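You operate a simulated robot arm through the tools that you are given. There is no shell and no other tool. Be economical: measure what you need, move in short steps, check, and stop when the job is done.

Carry out the task below with a simulated two-armed robot. There is one attempt and no reset: what you move stays moved.

JOB
Hold the yellow lamp on the end shelf under the counter steady with one hand and flip the yellow lamp top the other way with the other.

It is judged by the outcome, as a careful person would: the job done as asked, and still so three seconds after it is handed in. It fails if anything else is knocked over, pushed out of place, dropped, spilled or broken.

ROBOT AND FRAMES
Two 6-joint arms with two-finger parallel grippers on one trunk, on a base that drives. Base frame: it is fixed to the floor where the robot stands at the start and does not move with it; the origin is under the middle of the robot, x ahead of it, y to its left, z up. Lengths are in m, angles in degrees, forces in N, time in s.
The left shoulder is at the start at [0.06, 0.187, 0.847], the right one opposite. With the tool pointing down near the work surface each hand reaches from about 0.1 to 0.6 m from the robot's upright axis, wherever it stands, measured 20 degrees to its own side. Places, roughly: yellow lamp top [0.5, 0.2, 0.6]. Payload 1.57 kg a hand.
Tool frame (each hand has its own): the origin (TCP) lies between the finger pads and is the grasp point; the fingertips stand 0.03 m ahead of it; z points along the fingers, y is the line along which they close. Largest opening 0.11 m; finger width 0.024, thickness 0.012; the body of the gripper, 0.048 by 0.112 m, starts 0.078 m behind the TCP.
Orientation is that of the tool frame in the base frame, as a unit quaternion [x, y, z, w]. With the fingers straight down and closing along the base's y, the tool's x points along the base's -x, its y along +y and its z along -z.

CONTROLS
- The arms move only by the tool arm_command. It takes "left_steps", "right_steps" or both (then of equal length, played together; a hand with none holds still); each is a list that holds one entry, the list of rows, each a list of 6 numbers: the shift along the tool's x, y, z in m, then the turn, a rotation vector about the tool's x, y, z in degrees. In form: [[[tx, ty, tz, ax, ay, az], ...]]. A call has 1 to 10 rows; each row is the pose to reach, as a shift and turn from the pose commanded when the call began, along the tool's axes at that moment. "left_jaw" and "right_jaw" are, for a hand that has rows, the opening, from 0 (shut) to 1 (fully open), set as the call begins (left out, the last holds). A row lasts 0.2 s, in which the tool goes at most 0.05 m and 8.6 degrees; a call with a longer step from one row to the next is refused whole, and so is a gripper value outside its range. Where a pose cannot be reached the arm comes as near as it can. A force on the tool above 40 N (or 10 N above the force at the start of the call, whichever is more), or a blocked arm, ends the call early, and 0.2 s more pass. The fingers move at their own pace (about 0.153 m/s each) and stop on an object; they squeeze with about 38 N. The grip force told is the motor's: it shows also when the fingers shut on nothing. Time passes only in rows, and 0.2 s behind the last, so rows that repeat a pose let the fingers close. It gives the time, the measured TCP pose, the force on the tool (base axes), the opening and the grip force at its end, in the units of the frame above (readings bear some noise), with the torque about the TCP (base axes, N m) and any sound that the robot's microphone picked up.
- Cameras (640 x 400 px; columns grow to the right, rows downward): "scene" is now at [0.0039, 0.0402, 1.3849]; the picture's right is [0.52, -0.85, 0.00], its down [-0.68, -0.41, -0.61] and it looks along [0.52, 0.32, -0.79] (base axes); focal length 274 px, centre (320, 200). "left" rides on the left gripper at [0.07, -0.016, -0.141] in its tool frame; the picture's right is [0.23, 0.97, 0.00], its down [-0.86, 0.20, -0.48] and it looks along [-0.47, 0.11, 0.88] (tool axes); focal length 222 px, centre (320, 200). "right" rides on the right gripper at [0.07, 0.016, -0.141] in its tool frame; the picture's right is [-0.23, 0.97, 0.00], its down [-0.86, -0.20, -0.48] and it looks along [-0.47, -0.11, 0.88] (tool axes); focal length 222 px, centre (320, 200). There is no depth. A picture from a camera that has moved, and an enlarged one, comes with that camera's place and axes in the base frame and with its lens.
- capture(camera): a new picture of that camera. It takes no simulated time.
- lift_body(by): slides the trunk up (or, below 0, down) by that many m; the arms and the scene camera ride with it, the base frame stays. It gives what a move gives, with no picture.
- roll_base(legs): drives the robot by 1 to 6 legs, each [ahead, left, turn to the left] in m, m and degrees, along the robot's own axes; the way and the turn of a leg run together, so that a leg with both is an arc; at most 1.5 m and 180 degrees a leg. The arms and the cameras ride along, it lands a little off, and it stops where it bumps. It gives what a move gives.
- pan_tilt(pan, tilt): turns the head with the scene camera to pan (to the left, within 86 degrees either way) and tilt (down, from -29 to 69), counted from straight ahead of the robot. It gives what a move gives.
- close_up(camera, box): a new picture of the part [left, top, right, bottom] of that camera's present view, enlarged. It takes no simulated time.
- hand_in(): hands the job in; it is judged then, once.

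Go step by step. Nothing tells you exact positions but the pictures and the camera data: compare them with the known pose of the tool, close in by small moves and look again before you grip or let go. The budget is 120 turns and 92 pictures, counting those below and the enlarged ones. Unless the task says otherwise, let go and move clear before handing in, and close with one line.

The tools are called after "Request:" as name(argument=value, ...) on one line, values as JSON. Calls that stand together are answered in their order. arm_command: Moves the arms, as the interface text tells. Its arguments: {"type":"object","properties":{"left_steps":{"type":"array","items":{"type":"array","items":{"type":"array","items":{"type":"number"}}}},"left_jaw":{"type":"number"},"right_steps":{"type":"array","items":{"type":"array","items":{"type":"array","items":{"type":"number"}}}},"right_jaw":{"type":"number"}},"required":[]} The other tools are called the same way: lift_body (by) slides the trunk up or down; roll_base (legs) drives the base; pan_tilt (pan, tilt) turns the head that bears the scene camera; capture (camera) takes a picture; close_up (camera, box) takes an enlarged picture of a part of a camera's view; hand_in () hands the job in.

At the start:

```text
clock: 0.0
left_eef_pos: [0.4464, 0.3719, 0.9603]
left_tool_rot: [0.0, 1.0, 0.001, 0.0]
left_force: [0.2, -0.3, -0.1]
left_wrist_torque: [-0.01, 0.01, -0.04]
left_gripper_width: 0.11
left_gripper_force: 0.1
right_eef_pos: [0.2806, -0.0144, 0.8555]
right_tool_rot: [0.0, 1.0, 0.001, 0.0]
right_force: [-0.4, -0.2, 0.3]
right_wrist_torque: [0.02, 0.01, 0.0]
right_gripper_width: 0.1098
right_gripper_force: 0.1
trunk travel left (down, up): [-0.475, 0.515]
robot x, y, heading: [0.0026, 0.0005, 0.3]
head pan, tilt: [31.4, 52.6]
```

scene: 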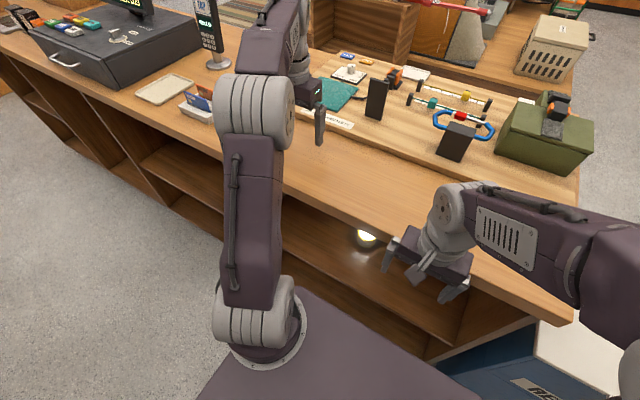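
right: 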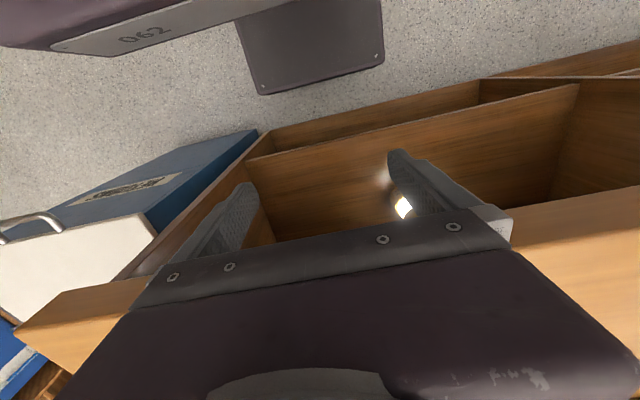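
left: 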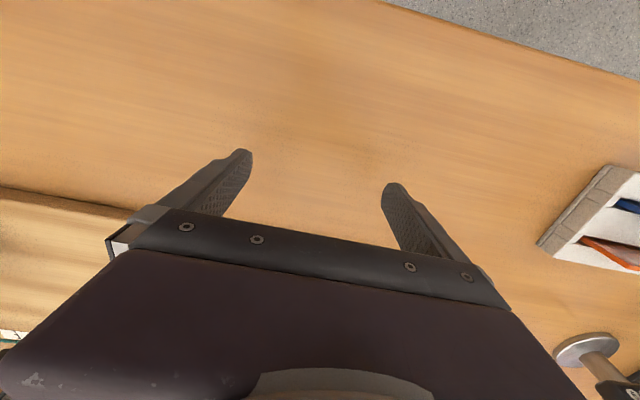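

I see the counter with shelves below and a glowing yellow lamp partly under the counter edge. I enlarge that part first.

Request:
close_up(camera="scene", box=[300, 180, 460, 280])

Request:
close_up(camera="right", box=[340, 120, 500, 220])

```text
4.00 times, centred on (380, 230) of scene
camera zoom: at [0.0039, 0.0402, 1.3849], right [0.52, -0.85, 0.0], down [-0.68, -0.41, -0.61], along [0.52, 0.32, -0.79], focal length 1095 px, centre (80, 80)
```

zoom: 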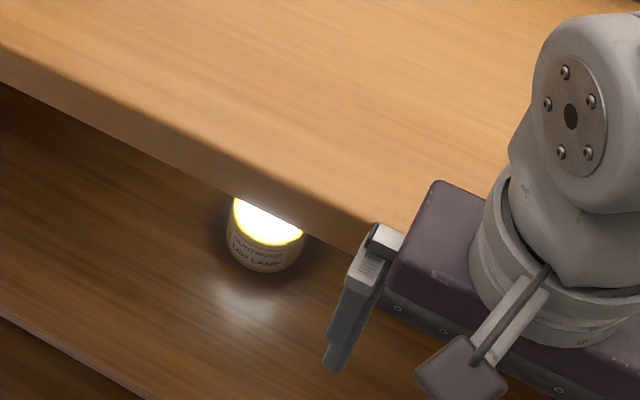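

```text
4.00 times, centred on (420, 170) of right
camera zoom: at [0.211, 0.0012, 0.9964], right [0.23, 0.97, 0.0], down [0.86, -0.2, 0.48], along [0.47, -0.11, -0.88], focal length 888 px, centre (-80, 320)
```

zoom: 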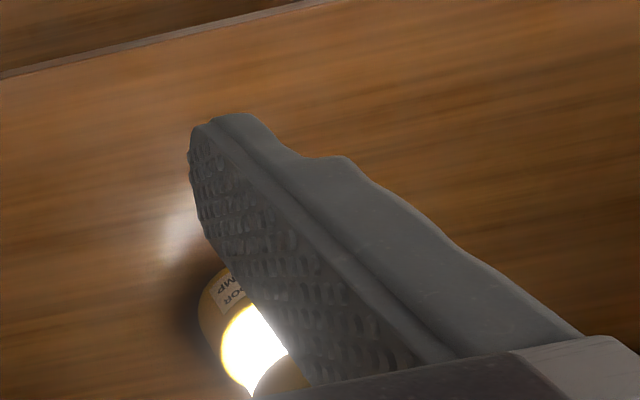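

The lamp stands under the counter overhang, about x 0.48, y 0.14, z 0.58, and the counter edge is near x 0.4. I back off and lower the trunk to look in under the counter.

Request:
roll_base(legs=[[-0.4, 0, 0]])

Request:
lift_body(by=-0.35)

Request:
pan_tilt(pan=5, tilt=30)

Request:
capture(camera="scene")

```text
clock: 2.5
left_eef_pos: [0.0518, 0.3701, 0.9617]
left_tool_rot: [0.003, 1.0, 0.0, -0.001]
left_force: [-0.6, 0.0, 0.2]
left_wrist_torque: [0.03, -0.03, -0.01]
left_gripper_width: 0.1099
left_gripper_force: 0.0
right_eef_pos: [-0.1158, -0.0166, 0.8557]
right_tool_rot: [0.003, 1.0, 0.0, 0.0]
right_force: [-0.1, 0.5, 0.3]
right_wrist_torque: [0.0, 0.0, -0.02]
right_gripper_width: 0.11
right_gripper_force: 0.0
trunk travel left (down, up): [-0.475, 0.515]
robot x, y, heading: [-0.3944, -0.0023, -0.4]
head pan, tilt: [31.4, 52.6]
```

```text
clock: 5.9
left_eef_pos: [0.0514, 0.3697, 0.6104]
left_tool_rot: [0.002, 1.0, 0.0, 0.0]
left_force: [-0.6, -0.5, -0.3]
left_wrist_torque: [0.0, -0.04, 0.0]
left_gripper_width: 0.1101
left_gripper_force: 0.0
right_eef_pos: [-0.1159, -0.0159, 0.505]
right_tool_rot: [0.004, 1.0, 0.001, 0.001]
right_force: [0.1, 1.3, -0.2]
right_wrist_torque: [0.01, 0.03, -0.01]
right_gripper_width: 0.1102
right_gripper_force: 0.0
trunk travel left (down, up): [-0.125, 0.865]
robot x, y, heading: [-0.3953, 0.0024, -0.4]
head pan, tilt: [31.4, 52.6]
```

```text
clock: 6.8
left_eef_pos: [0.0515, 0.3705, 0.61]
left_tool_rot: [0.002, 1.0, 0.0, 0.0]
left_force: [0.1, 0.3, 0.5]
left_wrist_torque: [0.01, -0.05, 0.0]
left_gripper_width: 0.1099
left_gripper_force: 0.2
right_eef_pos: [-0.1152, -0.0159, 0.505]
right_tool_rot: [0.003, 1.0, 0.0, 0.001]
right_force: [-0.1, -0.3, -0.6]
right_wrist_torque: [0.0, -0.01, -0.01]
right_gripper_width: 0.1099
right_gripper_force: 0.0
trunk travel left (down, up): [-0.125, 0.865]
robot x, y, heading: [-0.3976, 0.0023, -0.5]
head pan, tilt: [5.0, 30.0]
```

```text
86 pictures are left
camera scene: at [-0.3659, 0.0102, 1.0677], right [0.08, -1.0, 0.0], down [-0.5, -0.04, -0.87], along [0.86, 0.07, -0.5], focal length 274 px, centre (320, 200)
```

scene: 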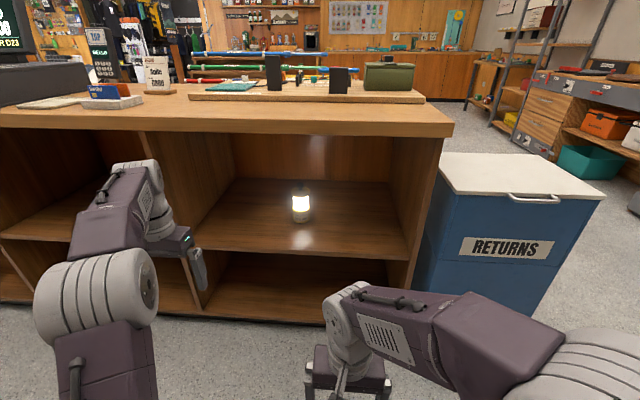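

Request:
close_up(camera="scene", box=[268, 165, 332, 245])

Request:
close_up(camera="scene", box=[180, 90, 460, 340])

```text
5.00 times, centred on (300, 205) of scene
camera zoom: at [-0.3659, 0.0102, 1.0677], right [0.08, -1.0, 0.0], down [-0.5, -0.04, -0.87], along [0.86, 0.07, -0.5], focal length 1369 px, centre (420, 175)
```

zoom: 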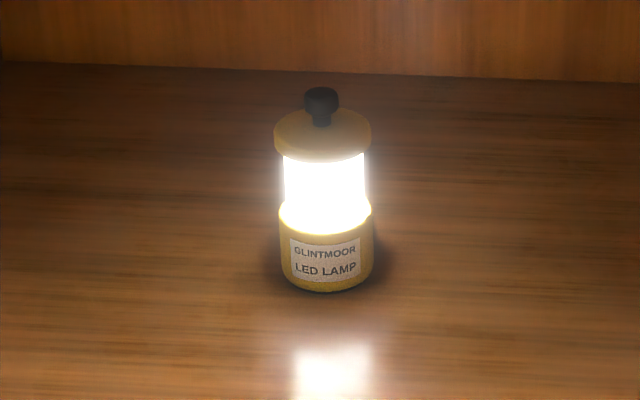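

```text
1.60 times, centred on (320, 215) of scene
camera zoom: at [-0.3659, 0.0102, 1.0677], right [0.08, -1.0, 0.0], down [-0.5, -0.04, -0.87], along [0.86, 0.07, -0.5], focal length 438 px, centre (320, 176)
```

zoom: 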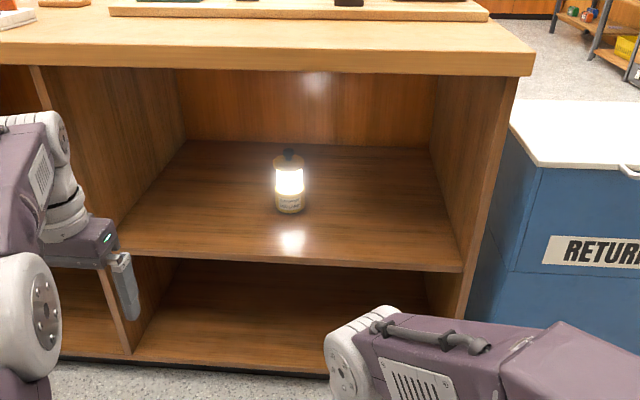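

The lamp is about 7 cm wide, its foot at roughly (0.545, 0.157) on a shelf at z 0.45, with a black toggle on top at z about 0.6. The bay is open from y -0.22 to 0.5, with its ceiling near 0.86. I pitch both hands forward while clear of the counter.

Request:
arm_command(left_steps=[[[0, -0.01, 0.01, 0, -7.5, 0], [0, -0.02, 0.02, 0, -15, 0], [0, -0.03, 0.03, 0, -22.5, 0], [0, -0.04, 0.03, 0, -30, 0], [0, -0.05, 0.03, 0, -37.5, 0], [0, -0.05, 0.03, 0, -45, 0]]], right_steps=[[[-0.01, -0.02, -0.02, 0, -7.5, 0], [-0.02, -0.04, -0.04, 0, -15, 0], [-0.03, -0.06, -0.06, 0, -22.5, 0], [-0.04, -0.08, -0.08, 0, -30, 0], [-0.05, -0.09, -0.1, 0, -37.5, 0], [-0.06, -0.1, -0.12, 0, -45, 0]]])

Request:
capture(camera="scene")

Request:
capture(camera="right")

```text
clock: 8.2
left_eef_pos: [0.0502, 0.3222, 0.5785]
left_tool_rot: [0.003, 0.924, 0.0, 0.383]
left_force: [0.2, 0.6, -0.4]
left_wrist_torque: [0.0, 0.01, 0.01]
left_gripper_width: 0.1099
left_gripper_force: 0.2
right_eef_pos: [-0.0188, -0.09, 0.6059]
right_tool_rot: [0.003, 0.924, -0.002, 0.383]
right_force: [-0.2, -0.9, 0.5]
right_wrist_torque: [-0.03, 0.02, -0.01]
right_gripper_width: 0.1102
right_gripper_force: 0.0
right hand out of reach, approached as far as the arm can: row 4, 5, 6
trunk travel left (down, up): [-0.125, 0.865]
robot x, y, heading: [-0.3938, 0.0025, -0.1]
head pan, tilt: [5.0, 30.0]
```

```text
83 pictures are left
camera scene: at [-0.3659, 0.0101, 1.0678], right [0.08, -1.0, 0.0], down [-0.5, -0.04, -0.87], along [0.86, 0.07, -0.5], focal length 274 px, centre (320, 200)
```

scene: 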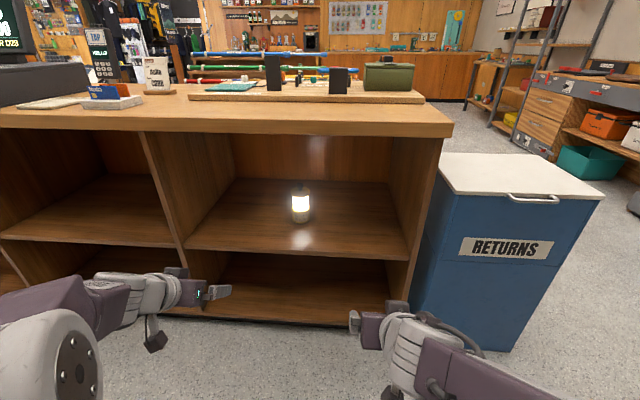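

```text
82 pictures are left
camera right: at [-0.1678, -0.0722, 0.6553], right [0.17, 0.97, 0.16], down [0.26, -0.2, 0.94], along [0.95, -0.11, -0.29], focal length 222 px, centre (320, 200)
```

right: 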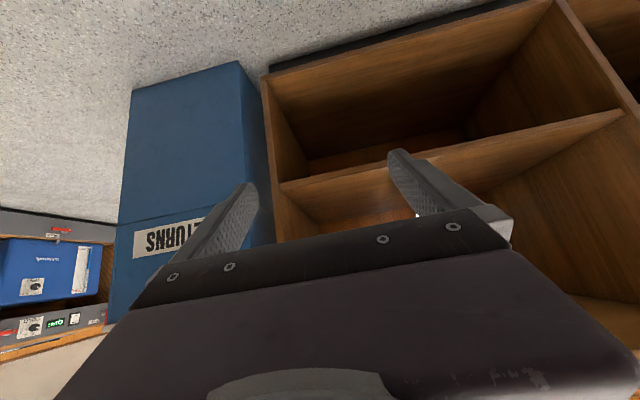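

The toggle's lean is what matters now; I enlarge it strongly.

Request:
close_up(camera="scene", box=[284, 174, 316, 194])

```text
16.00 times, centred on (300, 184) of scene
camera zoom: at [-0.3659, 0.0101, 1.0678], right [0.08, -1.0, 0.0], down [-0.5, -0.04, -0.87], along [0.86, 0.07, -0.5], focal length 4381 px, centre (640, 456)
```

zoom: 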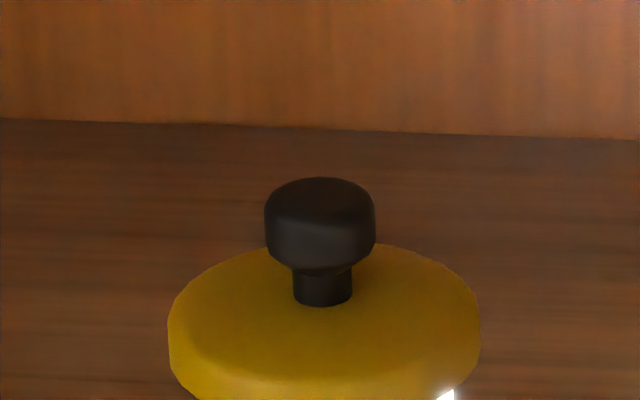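

The toggle looks like a mushroom knob on a stem, upright or nearly so; I need other angles. I tuck the left hand in with a yaw to the right, then drive up to the bay.

Request:
arm_command(left_steps=[[[0.011, -0.01, -0.011, 5.66, 0, 5.66], [0.023, -0.02, -0.023, 11.3, 0, 11.3], [0.034, -0.03, -0.034, 17, 0, 17], [0.046, -0.04, -0.046, 22.6, 0, 22.6], [0.057, -0.05, -0.057, 28.3, 0, 28.3]]])

Request:
roll_base(legs=[[0, 0.06, 0], [0.2, 0, 0]])

Request:
pan_tilt(pan=10, tilt=38)

Request:
capture(camera="scene")

```text
clock: 9.4
left_eef_pos: [-0.0319, 0.271, 0.5816]
left_tool_rot: [0.32, 0.867, -0.132, 0.359]
left_force: [-0.3, -0.2, 0.1]
left_wrist_torque: [0.01, -0.03, -0.01]
left_gripper_width: 0.11
left_gripper_force: 0.1
right_eef_pos: [-0.0197, -0.0904, 0.604]
right_tool_rot: [0.003, 0.924, -0.001, 0.383]
right_force: [-0.7, 0.1, -0.4]
right_wrist_torque: [-0.02, -0.02, 0.01]
right_gripper_width: 0.1101
right_gripper_force: 0.0
trunk travel left (down, up): [-0.125, 0.865]
robot x, y, heading: [-0.3967, 0.0033, -0.2]
head pan, tilt: [5.0, 30.0]
```

```text
clock: 11.6
left_eef_pos: [0.1713, 0.333, 0.5806]
left_tool_rot: [0.316, 0.868, -0.132, 0.359]
left_force: [0.3, 1.3, 0.9]
left_wrist_torque: [0.01, -0.01, 0.03]
left_gripper_width: 0.1102
left_gripper_force: 0.1
right_eef_pos: [0.1859, -0.0271, 0.6044]
right_tool_rot: [0.001, 0.924, 0.0, 0.383]
right_force: [-0.3, -1.1, 0.4]
right_wrist_torque: [0.01, -0.02, -0.01]
right_gripper_width: 0.11
right_gripper_force: 0.0
trunk travel left (down, up): [-0.125, 0.865]
robot x, y, heading: [-0.1908, 0.063, -0.4]
head pan, tilt: [5.0, 30.0]
```

```text
clock: 12.3
left_eef_pos: [0.1716, 0.3342, 0.5806]
left_tool_rot: [0.317, 0.868, -0.132, 0.359]
left_force: [-0.4, 0.3, 0.0]
left_wrist_torque: [-0.04, -0.02, 0.03]
left_gripper_width: 0.1099
left_gripper_force: 0.1
right_eef_pos: [0.1866, -0.0272, 0.6042]
right_tool_rot: [0.001, 0.924, -0.001, 0.382]
right_force: [-0.3, -0.2, -0.2]
right_wrist_torque: [0.01, 0.01, 0.02]
right_gripper_width: 0.11
right_gripper_force: 0.0
trunk travel left (down, up): [-0.125, 0.865]
robot x, y, heading: [-0.192, 0.0598, 0.1]
head pan, tilt: [10.0, 38.0]
```

```text
80 pictures are left
camera scene: at [-0.1671, 0.0782, 1.0555], right [0.17, -0.99, 0.0], down [-0.61, -0.11, -0.79], along [0.78, 0.14, -0.62], focal length 274 px, centre (320, 200)
```

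scene: 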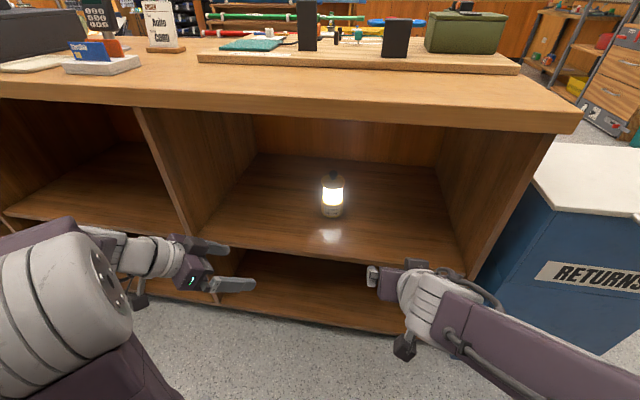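

The lamp is in clear view and both hands are in front of the bay. I enlarge the knob again and check the left camera for a side view.

Request:
close_up(camera="scene", box=[309, 164, 357, 224])

Request:
capture(camera="left")

Request:
capture(camera="right")

```text
6.67 times, centred on (333, 194) of scene
camera zoom: at [-0.1671, 0.0782, 1.0555], right [0.17, -0.99, 0.0], down [-0.61, -0.11, -0.79], along [0.78, 0.14, -0.62], focal length 1825 px, centre (233, 240)
```

zoom: 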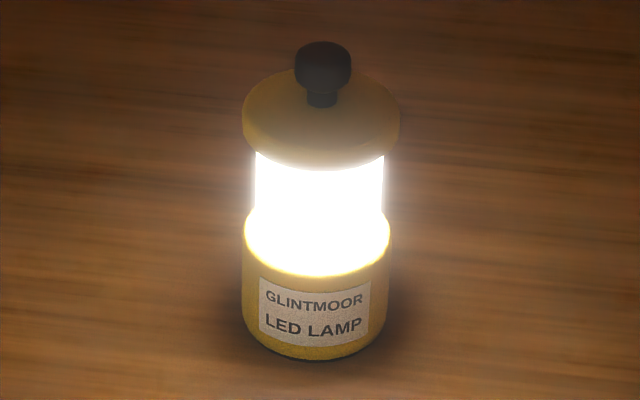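

```text
78 pictures are left
camera left: at [0.0471, 0.4176, 0.6308], right [0.5, 0.85, -0.16], down [0.33, -0.02, 0.94], along [0.8, -0.53, -0.29], focal length 222 px, centre (320, 200)
```

left: 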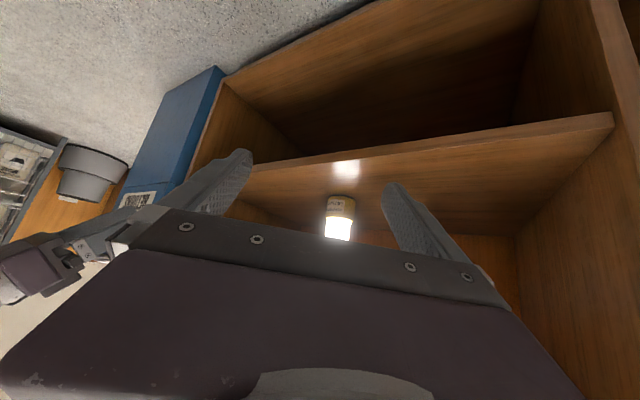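

```text
77 pictures are left
camera right: at [0.0363, -0.0105, 0.6553], right [0.16, 0.97, 0.16], down [0.27, -0.2, 0.94], along [0.95, -0.11, -0.29], focal length 222 px, centre (320, 200)
```

right: 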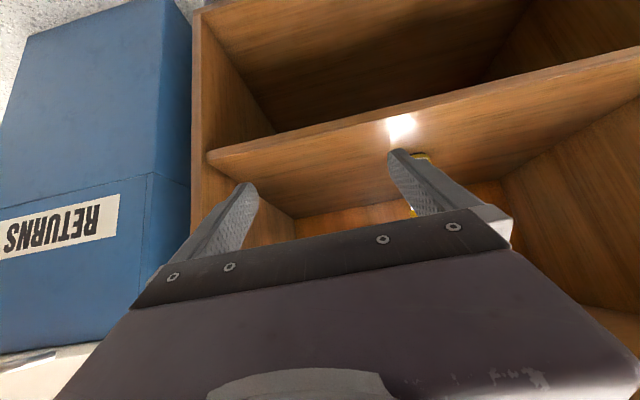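

I drive closer so the left hand's camera can see the knob from the side.

Request:
roll_base(legs=[[0.15, 0, 0]])

Request:
arm_command(left_steps=[[[-0.015, 0, -0.015, 0, -7, 0], [-0.03, 0, -0.03, 0, -14, 0], [-0.045, 0, -0.045, 0, -20, 0], [-0.06, 0, -0.06, 0, -20, 0]]])

Request:
capture(camera="left")

Request:
capture(camera="scene")

```text
clock: 13.7
left_eef_pos: [0.3258, 0.331, 0.5809]
left_tool_rot: [0.318, 0.867, -0.132, 0.359]
left_force: [0.2, 0.4, -0.7]
left_wrist_torque: [0.01, -0.05, 0.0]
left_gripper_width: 0.11
left_gripper_force: 0.1
right_eef_pos: [0.3373, -0.0297, 0.6046]
right_tool_rot: [0.004, 0.924, -0.001, 0.383]
right_force: [-0.3, 0.0, 0.0]
right_wrist_torque: [-0.04, -0.03, 0.03]
right_gripper_width: 0.1101
right_gripper_force: 0.1
trunk travel left (down, up): [-0.125, 0.865]
robot x, y, heading: [-0.0414, 0.0603, -0.7]
head pan, tilt: [10.0, 38.0]
```

```text
clock: 14.7
left_eef_pos: [0.3258, 0.332, 0.6671]
left_tool_rot: [0.291, 0.791, -0.186, 0.505]
left_force: [-0.7, -0.2, 0.4]
left_wrist_torque: [0.02, 0.01, 0.0]
left_gripper_width: 0.1102
left_gripper_force: 0.0
right_eef_pos: [0.3358, -0.0301, 0.6044]
right_tool_rot: [0.003, 0.924, -0.002, 0.383]
right_force: [0.5, -0.3, 0.5]
right_wrist_torque: [0.0, -0.01, 0.02]
right_gripper_width: 0.1101
right_gripper_force: 0.1
trunk travel left (down, up): [-0.125, 0.865]
robot x, y, heading: [-0.0426, 0.0624, -0.1]
head pan, tilt: [10.0, 38.0]
```

```text
76 pictures are left
camera left: at [0.1955, 0.4219, 0.6632], right [0.56, 0.8, -0.21], down [0.07, 0.2, 0.98], along [0.83, -0.56, 0.05], focal length 222 px, centre (320, 200)
```

left: 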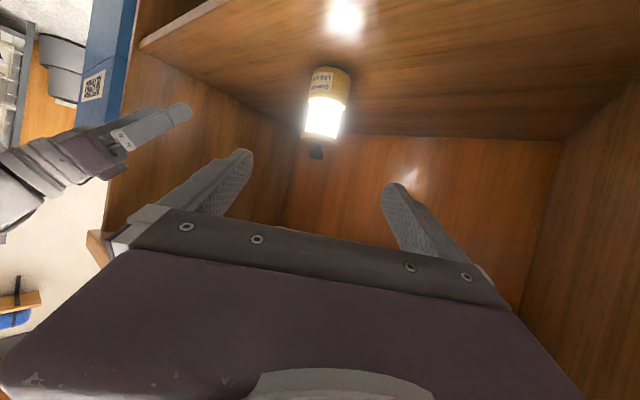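

```text
75 pictures are left
camera scene: at [-0.0154, 0.0775, 1.0554], right [0.17, -0.99, 0.0], down [-0.61, -0.1, -0.79], along [0.78, 0.13, -0.62], focal length 274 px, centre (320, 200)
```

scene: 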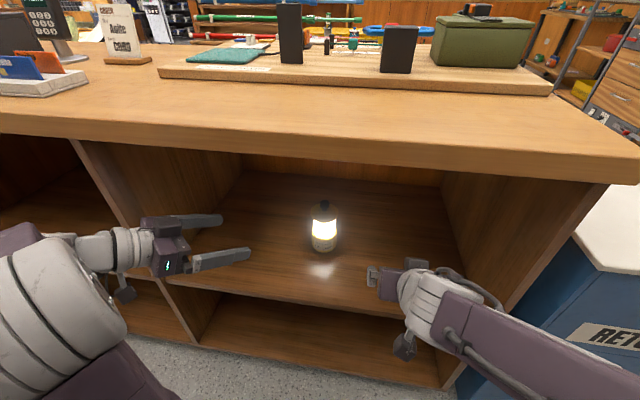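

Request:
close_up(camera="left", box=[288, 55, 368, 175])

Request:
close_up(camera="left", box=[300, 130, 340, 165])

Request:
close_up(camera="scene", box=[304, 195, 344, 220])

```text
3.33 times, centred on (328, 115) of left
camera zoom: at [0.1955, 0.4219, 0.6632], right [0.56, 0.8, -0.21], down [0.07, 0.2, 0.98], along [0.83, -0.56, 0.05], focal length 740 px, centre (293, 483)
```

zoom: 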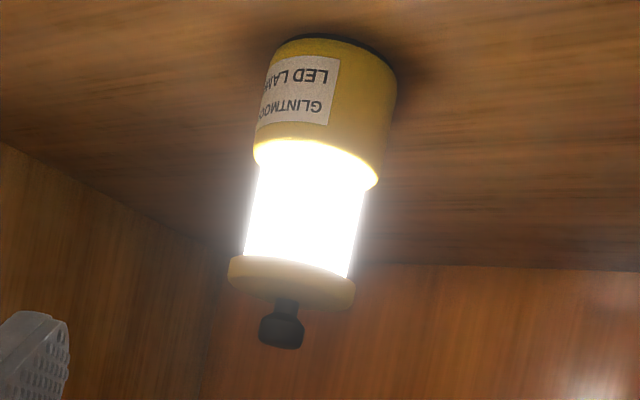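

```text
11.43 times, centred on (320, 148) of left
camera zoom: at [0.1955, 0.4219, 0.6632], right [0.56, 0.8, -0.21], down [0.07, 0.2, 0.98], along [0.83, -0.56, 0.05], focal length 2538 px, centre (320, 800)
```

zoom: 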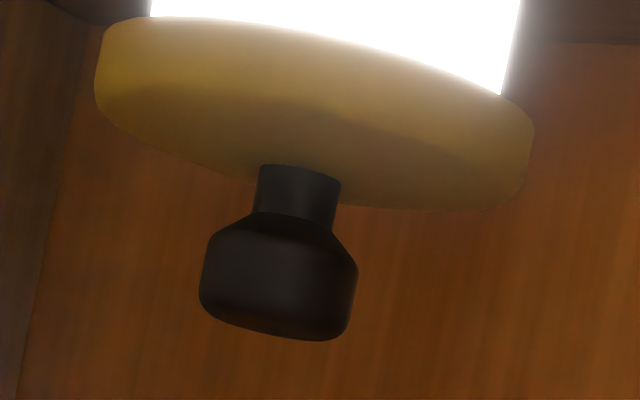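

```text
16.00 times, centred on (324, 208) of scene
camera zoom: at [-0.0154, 0.0775, 1.0554], right [0.17, -0.99, 0.0], down [-0.61, -0.1, -0.79], along [0.78, 0.13, -0.62], focal length 4381 px, centre (256, 80)
```

zoom: 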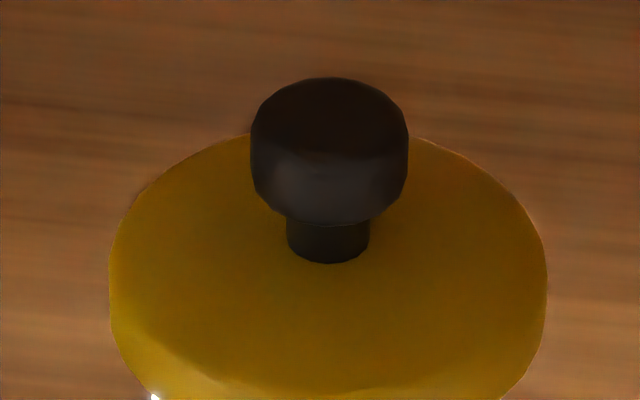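

The knob is upright and centred: a push-pull knob with about 9 mm of stem showing, at (0.54, 0.158), cap top z 0.578 and knob top about 0.607. So flipping it should mean pressing it down (or else pulling it up). I bring the left hand to 12 cm short of the lamp's yellow base.

Request:
arm_command(left_steps=[[[0.002, 0.0014, 0.042, 0, 3, 0], [0.0045, 0.003, 0.084, 0, 6, 0], [0.007, 0.0044, 0.126, 0, 9, 0], [0.009, 0.006, 0.168, 0, 12, 0], [0.0113, 0.0072, 0.2085, 0, 15, 0]]], left_jaw=1)

Request:
capture(camera="left")

Request:
capture(camera="scene")

```text
clock: 15.9
left_eef_pos: [0.4711, 0.2199, 0.5671]
left_tool_rot: [0.313, 0.851, -0.145, 0.396]
left_force: [-0.2, 0.6, -0.4]
left_wrist_torque: [0.01, 0.01, -0.03]
left_gripper_width: 0.1101
left_gripper_force: 0.0
right_eef_pos: [0.3372, -0.0288, 0.6044]
right_tool_rot: [0.004, 0.924, -0.002, 0.383]
right_force: [0.5, -0.5, 0.2]
right_wrist_torque: [0.03, 0.03, 0.01]
right_gripper_width: 0.1101
right_gripper_force: 0.0
trunk travel left (down, up): [-0.125, 0.865]
robot x, y, heading: [-0.0379, 0.0576, -0.5]
head pan, tilt: [10.0, 38.0]
```

```text
71 pictures are left
camera left: at [0.3446, 0.3069, 0.6042], right [0.52, 0.84, -0.17], down [0.27, 0.03, 0.96], along [0.81, -0.55, -0.21], focal length 222 px, centre (320, 200)
```

left: 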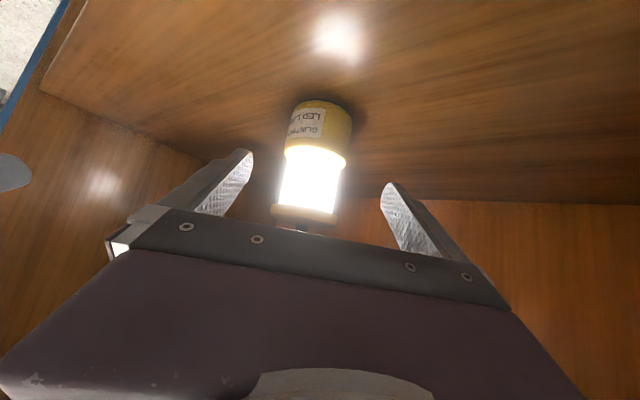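

```text
70 pictures are left
camera scene: at [-0.0154, 0.0775, 1.0554], right [0.17, -0.99, 0.0], down [-0.61, -0.1, -0.79], along [0.78, 0.13, -0.62], focal length 274 px, centre (320, 200)
```

scene: 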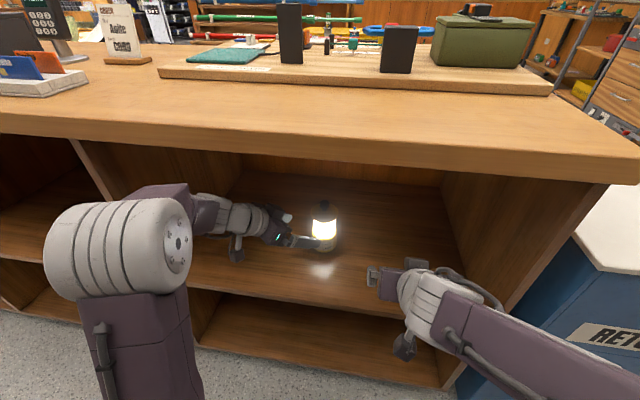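

The lamp is centred between the open left fingers. I advance along the fingers onto the base, without closing yet.

Request:
arm_command(left_steps=[[[0, -0.0004, 0.03, 0, 0, 0], [-0.001, -0.0008, 0.06, 0, 0, 0], [-0.002, -0.0012, 0.09, 0, 0, 0], [-0.0026, -0.0016, 0.118, 0, 0, 0]]])

Request:
capture(camera="left")

Request:
close_up(camera="scene", box=[220, 160, 420, 285])

```text
clock: 16.9
left_eef_pos: [0.5372, 0.1591, 0.4957]
left_tool_rot: [0.313, 0.85, -0.146, 0.397]
left_force: [0.1, 0.2, -0.5]
left_wrist_torque: [0.04, -0.04, -0.01]
left_gripper_width: 0.11
left_gripper_force: 0.2
right_eef_pos: [0.3376, -0.03, 0.605]
right_tool_rot: [0.004, 0.924, -0.001, 0.382]
right_force: [-0.8, 0.5, 0.1]
right_wrist_torque: [-0.02, -0.02, -0.02]
right_gripper_width: 0.11
right_gripper_force: 0.1
trunk travel left (down, up): [-0.125, 0.865]
robot x, y, heading: [-0.0393, 0.0586, -0.2]
head pan, tilt: [10.0, 38.0]
```

```text
69 pictures are left
camera left: at [0.4109, 0.2458, 0.5324], right [0.52, 0.84, -0.17], down [0.27, 0.03, 0.96], along [0.81, -0.55, -0.21], focal length 222 px, centre (320, 200)
```

left: 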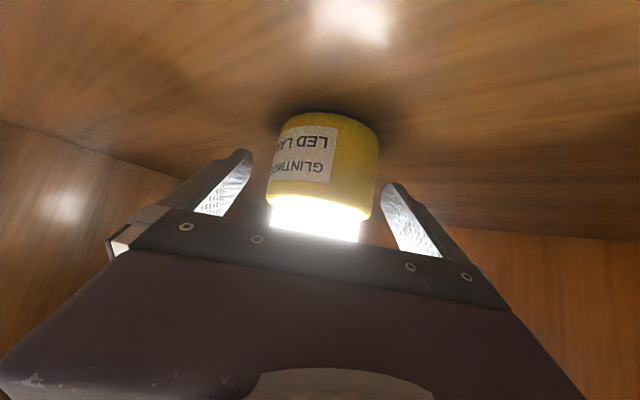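

```text
3.20 times, centred on (320, 222) of scene
camera zoom: at [-0.0154, 0.0774, 1.0554], right [0.17, -0.99, 0.0], down [-0.61, -0.1, -0.79], along [0.78, 0.13, -0.62], focal length 876 px, centre (320, 128)
```

zoom: 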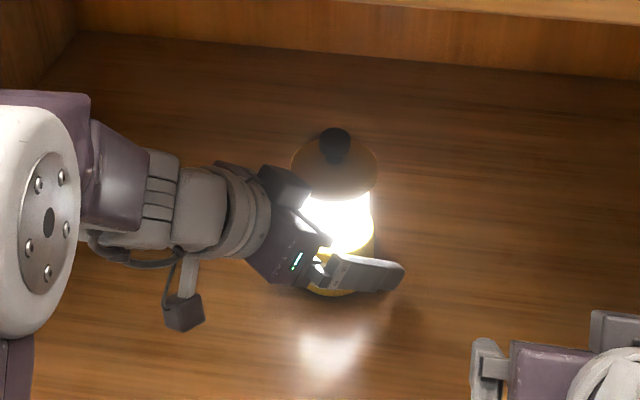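

The TCP sits on the lamp's axis at the yellow base, centred. I close the left hand.

Request:
arm_command(left_steps=[[[0, 0, 0, 0, 0, 0], [0, 0, 0, 0, 0, 0], [0, 0, 0, 0, 0, 0], [0, 0, 0, 0, 0, 0]]], left_jaw=0)

Request:
capture(camera="left")

Request:
close_up(camera="scene", box=[220, 160, 420, 285])

```text
clock: 17.9
left_eef_pos: [0.5371, 0.1569, 0.4957]
left_tool_rot: [0.313, 0.85, -0.147, 0.397]
left_force: [2.0, 0.0, 0.2]
left_wrist_torque: [0.05, -0.22, -0.06]
left_gripper_width: 0.0723
left_gripper_force: 37.8
right_eef_pos: [0.3371, -0.0303, 0.6035]
right_tool_rot: [0.002, 0.924, -0.001, 0.383]
right_force: [0.2, 0.1, 0.5]
right_wrist_torque: [0.0, 0.0, -0.04]
right_gripper_width: 0.11
right_gripper_force: 0.0
trunk travel left (down, up): [-0.125, 0.865]
robot x, y, heading: [-0.0376, 0.0619, -0.5]
head pan, tilt: [10.0, 38.0]
```

```text
67 pictures are left
camera left: at [0.4108, 0.246, 0.5325], right [0.52, 0.84, -0.17], down [0.27, 0.03, 0.96], along [0.81, -0.55, -0.21], focal length 222 px, centre (320, 200)
```

left: 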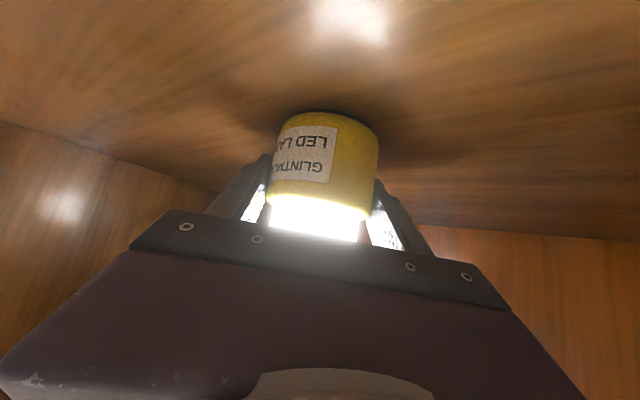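

```text
3.20 times, centred on (320, 222) of scene
camera zoom: at [-0.0152, 0.0774, 1.0554], right [0.17, -0.99, 0.0], down [-0.61, -0.1, -0.79], along [0.78, 0.13, -0.62], focal length 876 px, centre (320, 128)
```

zoom: 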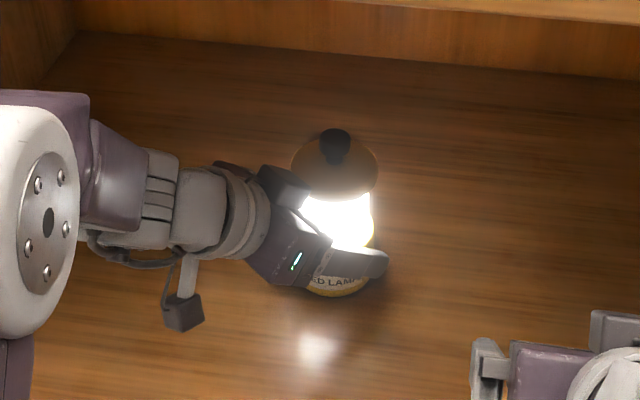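

The left hand holds the lamp firmly (72 mm, 38 N). I shut the right fingers and move the right hand to a staging point up and right of the knob, yawed 30° toward it.

Request:
arm_command(right_steps=[[[-0.032, 0.0225, 0.0045, -5.3, 0, -5.3], [-0.064, 0.045, 0.009, -10.6, 0, -10.6], [-0.096, 0.0675, 0.0135, -15.9, 0, -15.9], [-0.127, 0.09, 0.018, -21.2, 0, -21.2]]], right_jaw=0)

Request:
capture(camera="right")

Request:
capture(camera="scene")

```text
clock: 18.9
left_eef_pos: [0.5314, 0.1573, 0.4969]
left_tool_rot: [0.314, 0.849, -0.144, 0.399]
left_force: [-1.2, 0.1, -4.7]
left_wrist_torque: [-0.01, -0.01, 0.01]
left_gripper_width: 0.0723
left_gripper_force: 38.5
right_eef_pos: [0.4294, 0.0593, 0.6766]
right_tool_rot: [-0.239, 0.895, 0.096, 0.364]
right_force: [-0.8, 0.4, -0.9]
right_wrist_torque: [-0.02, 0.0, 0.01]
right_gripper_width: 0.0
right_gripper_force: 21.2
trunk travel left (down, up): [-0.125, 0.865]
robot x, y, heading: [-0.0438, 0.0585, -0.6]
head pan, tilt: [10.0, 38.0]
```

```text
65 pictures are left
camera right: at [0.2919, -0.0003, 0.73], right [-0.34, 0.93, 0.16], down [0.34, -0.03, 0.94], along [0.87, 0.38, -0.3], focal length 222 px, centre (320, 200)
```

right: 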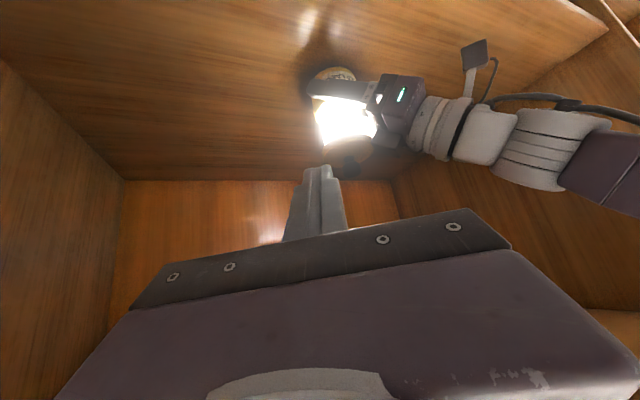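

```text
64 pictures are left
camera scene: at [-0.0266, 0.077, 1.0529], right [0.17, -0.99, 0.0], down [-0.6, -0.1, -0.79], along [0.78, 0.13, -0.61], focal length 274 px, centre (320, 200)
```

scene: 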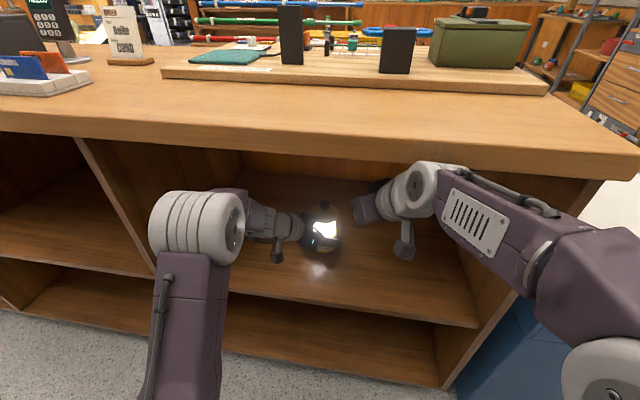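

The robot shifted back about 1 cm and the left hand's reading moved with it, so something of the right arm may be touching the counter. I look closely.

Request:
close_up(camera="scene", box=[340, 120, 540, 270])

Request:
arm_command(right_steps=[[[0, 0, 0, 0, 0, 0]]])

Request:
close_up(camera="scene", box=[220, 160, 420, 285])

```text
2.67 times, centred on (440, 195) of scene
camera zoom: at [-0.0266, 0.077, 1.0529], right [0.17, -0.99, 0.0], down [-0.6, -0.1, -0.79], along [0.78, 0.13, -0.61], focal length 730 px, centre (0, 213)
```

zoom: 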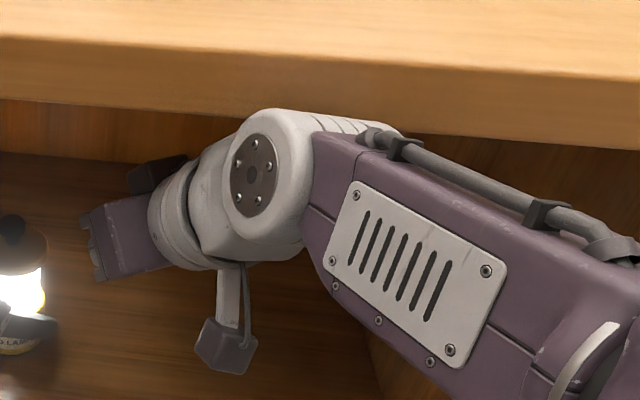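

```text
clock: 19.3
left_eef_pos: [0.5327, 0.1574, 0.5002]
left_tool_rot: [0.314, 0.849, -0.144, 0.401]
left_force: [0.4, 0.3, -5.0]
left_wrist_torque: [-0.02, 0.02, 0.02]
left_gripper_width: 0.0722
left_gripper_force: 38.2
right_eef_pos: [0.4284, 0.0583, 0.6764]
right_tool_rot: [-0.238, 0.896, 0.096, 0.362]
right_force: [0.5, -0.5, -0.5]
right_wrist_torque: [0.02, -0.05, 0.02]
right_gripper_width: 0.0
right_gripper_force: 20.9
trunk travel left (down, up): [-0.125, 0.865]
robot x, y, heading: [-0.0427, 0.0623, -0.4]
head pan, tilt: [10.0, 38.0]
```

```text
3.20 times, centred on (320, 222) of scene
camera zoom: at [-0.0267, 0.0772, 1.0542], right [0.17, -0.99, 0.0], down [-0.6, -0.1, -0.79], along [0.78, 0.13, -0.61], focal length 876 px, centre (320, 128)
```

zoom: 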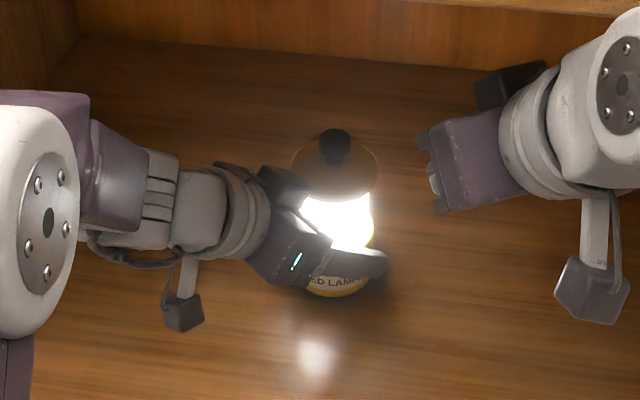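

The right wrist is pressing up against the counter's underside, and the rocking has lifted the lamp slightly. I lower the right hand and flatten its pitch so the wrist drops clear.

Request:
arm_command(right_steps=[[[0.022, 0.001, 0.001, 0, -7.5, 0], [0.045, 0.002, 0.002, 0, -15, 0], [0.067, 0.003, 0.004, 0, -22.5, 0], [0.067, 0.003, 0.004, 0, -22.5, 0]]])

Request:
capture(camera="scene")

Request:
close_up(camera="scene", box=[220, 160, 420, 285])

```text
clock: 20.3
left_eef_pos: [0.5391, 0.1586, 0.4949]
left_tool_rot: [0.313, 0.851, -0.146, 0.397]
left_force: [1.4, -0.1, -3.0]
left_wrist_torque: [0.03, -0.05, -0.06]
left_gripper_width: 0.0722
left_gripper_force: 38.0
right_eef_pos: [0.4027, 0.0394, 0.6349]
right_tool_rot: [-0.214, 0.805, 0.141, 0.536]
right_force: [0.0, -0.8, 0.6]
right_wrist_torque: [0.03, 0.04, 0.07]
right_gripper_width: 0.0
right_gripper_force: 21.5
right hand out of reach, approached as far as the arm can: row 2, 3
trunk travel left (down, up): [-0.125, 0.865]
robot x, y, heading: [-0.0383, 0.0571, -0.3]
head pan, tilt: [10.0, 38.0]
```

```text
61 pictures are left
camera scene: at [-0.0149, 0.0774, 1.0556], right [0.17, -0.99, 0.0], down [-0.61, -0.1, -0.79], along [0.78, 0.13, -0.62], focal length 274 px, centre (320, 200)
```

scene: 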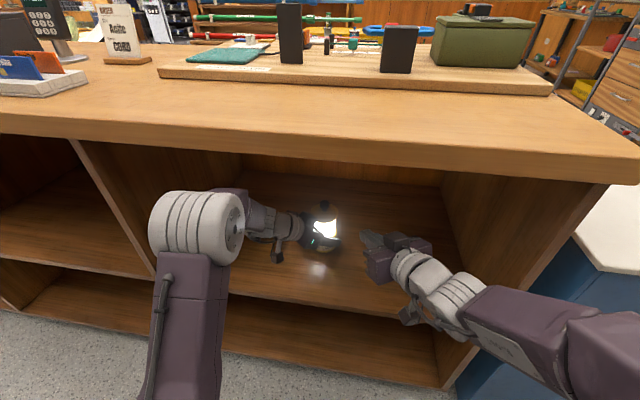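

```text
3.20 times, centred on (320, 222) of scene
camera zoom: at [-0.0149, 0.0774, 1.0556], right [0.17, -0.99, 0.0], down [-0.61, -0.1, -0.79], along [0.78, 0.13, -0.62], focal length 876 px, centre (320, 128)
```

zoom: 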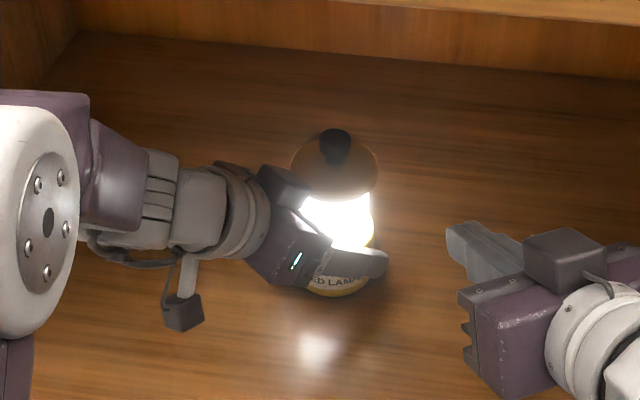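

The robot has settled back, and the lamp is standing as before, still held. The right hand is now at 23° pitch with its wrist well under the counter. I bring its closed fingertips to about 2 cm above the knob.

Request:
arm_command(right_steps=[[[-0.0185, 0, -0.0078, 0, 0, 0], [-0.035, 0.0085, 0.03, 0, 0, 0], [-0.048, 0.017, 0.067, 0, 0, 0], [-0.061, 0.026, 0.104, 0, 0, 0], [-0.0743, 0.0342, 0.1385, 0, 0, 0]]])

Request:
capture(camera="right")

Request:
capture(camera="scene")

Request:
close_up(camera="scene", box=[280, 185, 376, 245])

```text
clock: 21.5
left_eef_pos: [0.5368, 0.1574, 0.4951]
left_tool_rot: [0.313, 0.85, -0.146, 0.397]
left_force: [1.4, 0.2, -0.5]
left_wrist_torque: [0.14, -0.09, -0.05]
left_gripper_width: 0.0722
left_gripper_force: 38.1
right_eef_pos: [0.5238, 0.1358, 0.6411]
right_tool_rot: [-0.215, 0.804, 0.144, 0.535]
right_force: [0.6, 0.0, -0.5]
right_wrist_torque: [-0.03, -0.01, -0.01]
right_gripper_width: 0.0
right_gripper_force: 21.2
right hand out of reach, approached as far as the arm can: row 5
trunk travel left (down, up): [-0.125, 0.865]
robot x, y, heading: [-0.037, 0.0598, -0.2]
head pan, tilt: [10.0, 38.0]
```

```text
59 pictures are left
camera right: at [0.3783, 0.0714, 0.6309], right [-0.41, 0.89, 0.21], down [0.0, -0.23, 0.97], along [0.91, 0.4, 0.09], focal length 222 px, centre (320, 200)
```

right: 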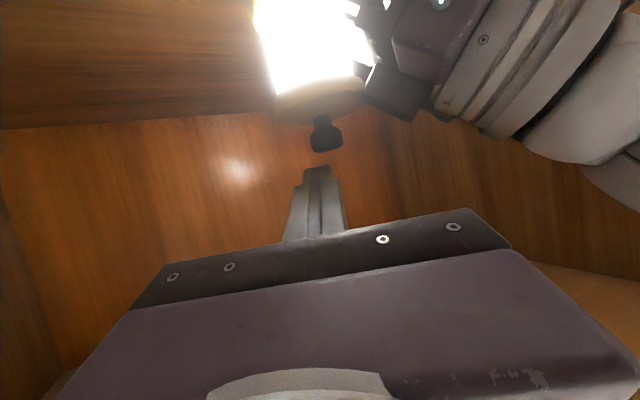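

```text
58 pictures are left
camera scene: at [-0.0152, 0.0775, 1.0554], right [0.17, -0.99, 0.0], down [-0.61, -0.1, -0.79], along [0.78, 0.13, -0.62], focal length 274 px, centre (320, 200)
```

scene: 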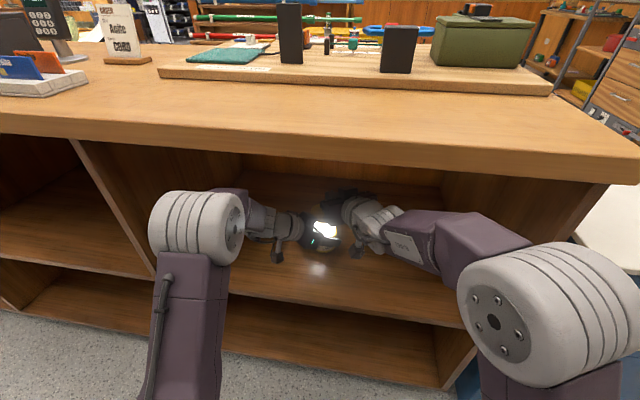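

```text
6.67 times, centred on (328, 215) of scene
camera zoom: at [-0.0152, 0.0775, 1.0554], right [0.17, -0.99, 0.0], down [-0.61, -0.1, -0.79], along [0.78, 0.13, -0.62], focal length 1825 px, centre (267, 100)
```

zoom: 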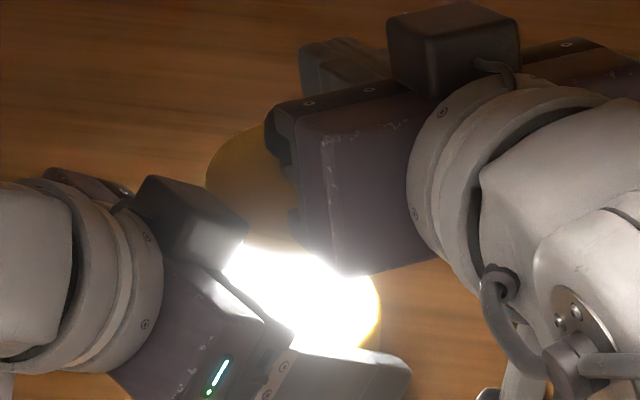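

The fingertip is just above and about 1 cm to the right of the knob, as the arm met a reach limit. I nudge down slightly to see which pose it takes.

Request:
arm_command(right_steps=[[[0.004, 0, 0.0017, 0, 0, 0], [0.006, 0, 0.0025, 0, 0, 0]]])

Request:
close_up(camera="right", box=[260, 80, 388, 200])

```text
clock: 22.1
left_eef_pos: [0.5378, 0.1595, 0.4958]
left_tool_rot: [0.313, 0.851, -0.145, 0.396]
left_force: [2.6, -0.3, 0.3]
left_wrist_torque: [0.18, -0.09, -0.05]
left_gripper_width: 0.0722
left_gripper_force: 38.0
right_eef_pos: [0.5232, 0.1341, 0.6374]
right_tool_rot: [-0.214, 0.804, 0.144, 0.535]
right_force: [0.2, -0.2, 0.5]
right_wrist_torque: [0.0, -0.01, 0.04]
right_gripper_width: 0.0001
right_gripper_force: 21.6
trunk travel left (down, up): [-0.125, 0.865]
robot x, y, heading: [-0.0407, 0.0613, -0.2]
head pan, tilt: [10.0, 38.0]
```

```text
3.33 times, centred on (324, 140) of right
camera zoom: at [0.3788, 0.0704, 0.6268], right [-0.41, 0.89, 0.21], down [0.0, -0.23, 0.97], along [0.91, 0.4, 0.09], focal length 740 px, centre (307, 400)
```

zoom: 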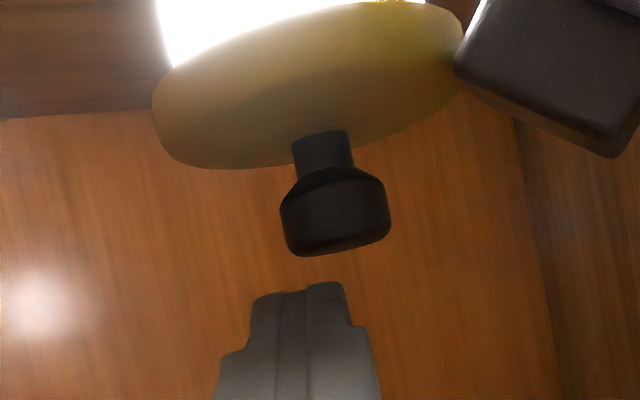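

The tip is about 6 mm above the knob top and 13 mm too far right. I shift it left over the knob's centre.

Request:
arm_command(right_steps=[[[-0.001, 0.006, 0.002, 0, 0, 0], [-0.0018, 0.0123, 0.0043, 0, 0, 0]]])

Request:
close_up(camera="right", box=[260, 80, 388, 200])

```text
clock: 22.7
left_eef_pos: [0.5379, 0.1585, 0.4964]
left_tool_rot: [0.313, 0.85, -0.146, 0.397]
left_force: [3.0, -0.4, 0.4]
left_wrist_torque: [0.16, -0.18, -0.09]
left_gripper_width: 0.072
left_gripper_force: 38.1
right_eef_pos: [0.5244, 0.1375, 0.6376]
right_tool_rot: [-0.215, 0.804, 0.145, 0.535]
right_force: [-0.6, -0.4, 0.8]
right_wrist_torque: [0.03, 0.02, 0.01]
right_gripper_width: 0.0
right_gripper_force: 21.5
right hand out of reach, approached as far as the arm can: row 1, 2
trunk travel left (down, up): [-0.125, 0.865]
robot x, y, heading: [-0.0373, 0.0595, -0.4]
head pan, tilt: [10.0, 38.0]
```

```text
3.33 times, centred on (324, 140) of right
camera zoom: at [0.3801, 0.0731, 0.6287], right [-0.41, 0.89, 0.21], down [0.01, -0.23, 0.97], along [0.91, 0.4, 0.09], focal length 740 px, centre (307, 400)
```

zoom: 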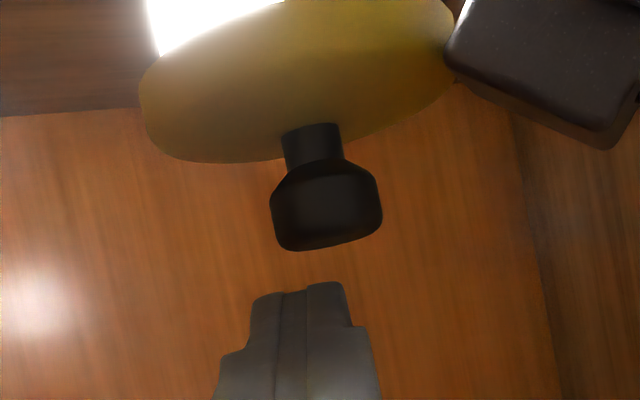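

The arm only moved 3 mm left before its limit. I try adding some yaw, which swings the tip left.

Request:
arm_command(right_steps=[[[0, 0, 0, -7.4, 0, -3.1], [-0.001, 0.006, 0.002, -7.4, 0, -3.1], [-0.001, 0.006, 0.002, -14.8, 0, -6.2]]])

Request:
close_up(camera="right", box=[260, 80, 388, 200])

```text
clock: 23.5
left_eef_pos: [0.5372, 0.1585, 0.4949]
left_tool_rot: [0.312, 0.85, -0.146, 0.397]
left_force: [-0.1, 0.9, 1.4]
left_wrist_torque: [0.17, -0.07, 0.06]
left_gripper_width: 0.0723
left_gripper_force: 37.9
right_eef_pos: [0.5237, 0.1453, 0.6396]
right_tool_rot: [-0.323, 0.766, 0.216, 0.512]
right_force: [1.0, 0.0, -0.2]
right_wrist_torque: [-0.01, -0.04, -0.02]
right_gripper_width: 0.0003
right_gripper_force: 21.4
trunk travel left (down, up): [-0.125, 0.865]
robot x, y, heading: [-0.0424, 0.0586, -0.4]
head pan, tilt: [10.0, 38.0]
```

```text
3.33 times, centred on (324, 140) of right
camera zoom: at [0.4019, 0.0439, 0.629], right [-0.64, 0.74, 0.21], down [0.06, -0.22, 0.97], along [0.77, 0.63, 0.09], focal length 740 px, centre (307, 400)
```

zoom: 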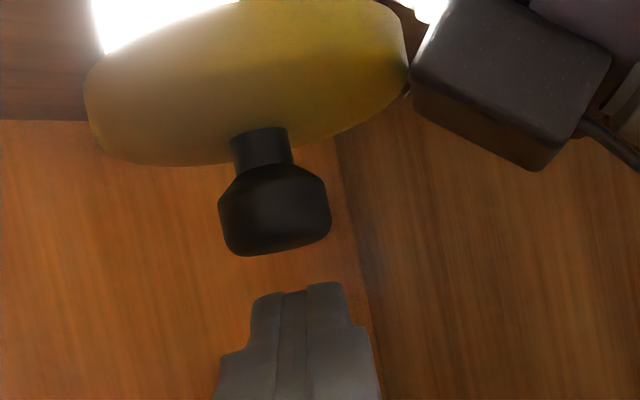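

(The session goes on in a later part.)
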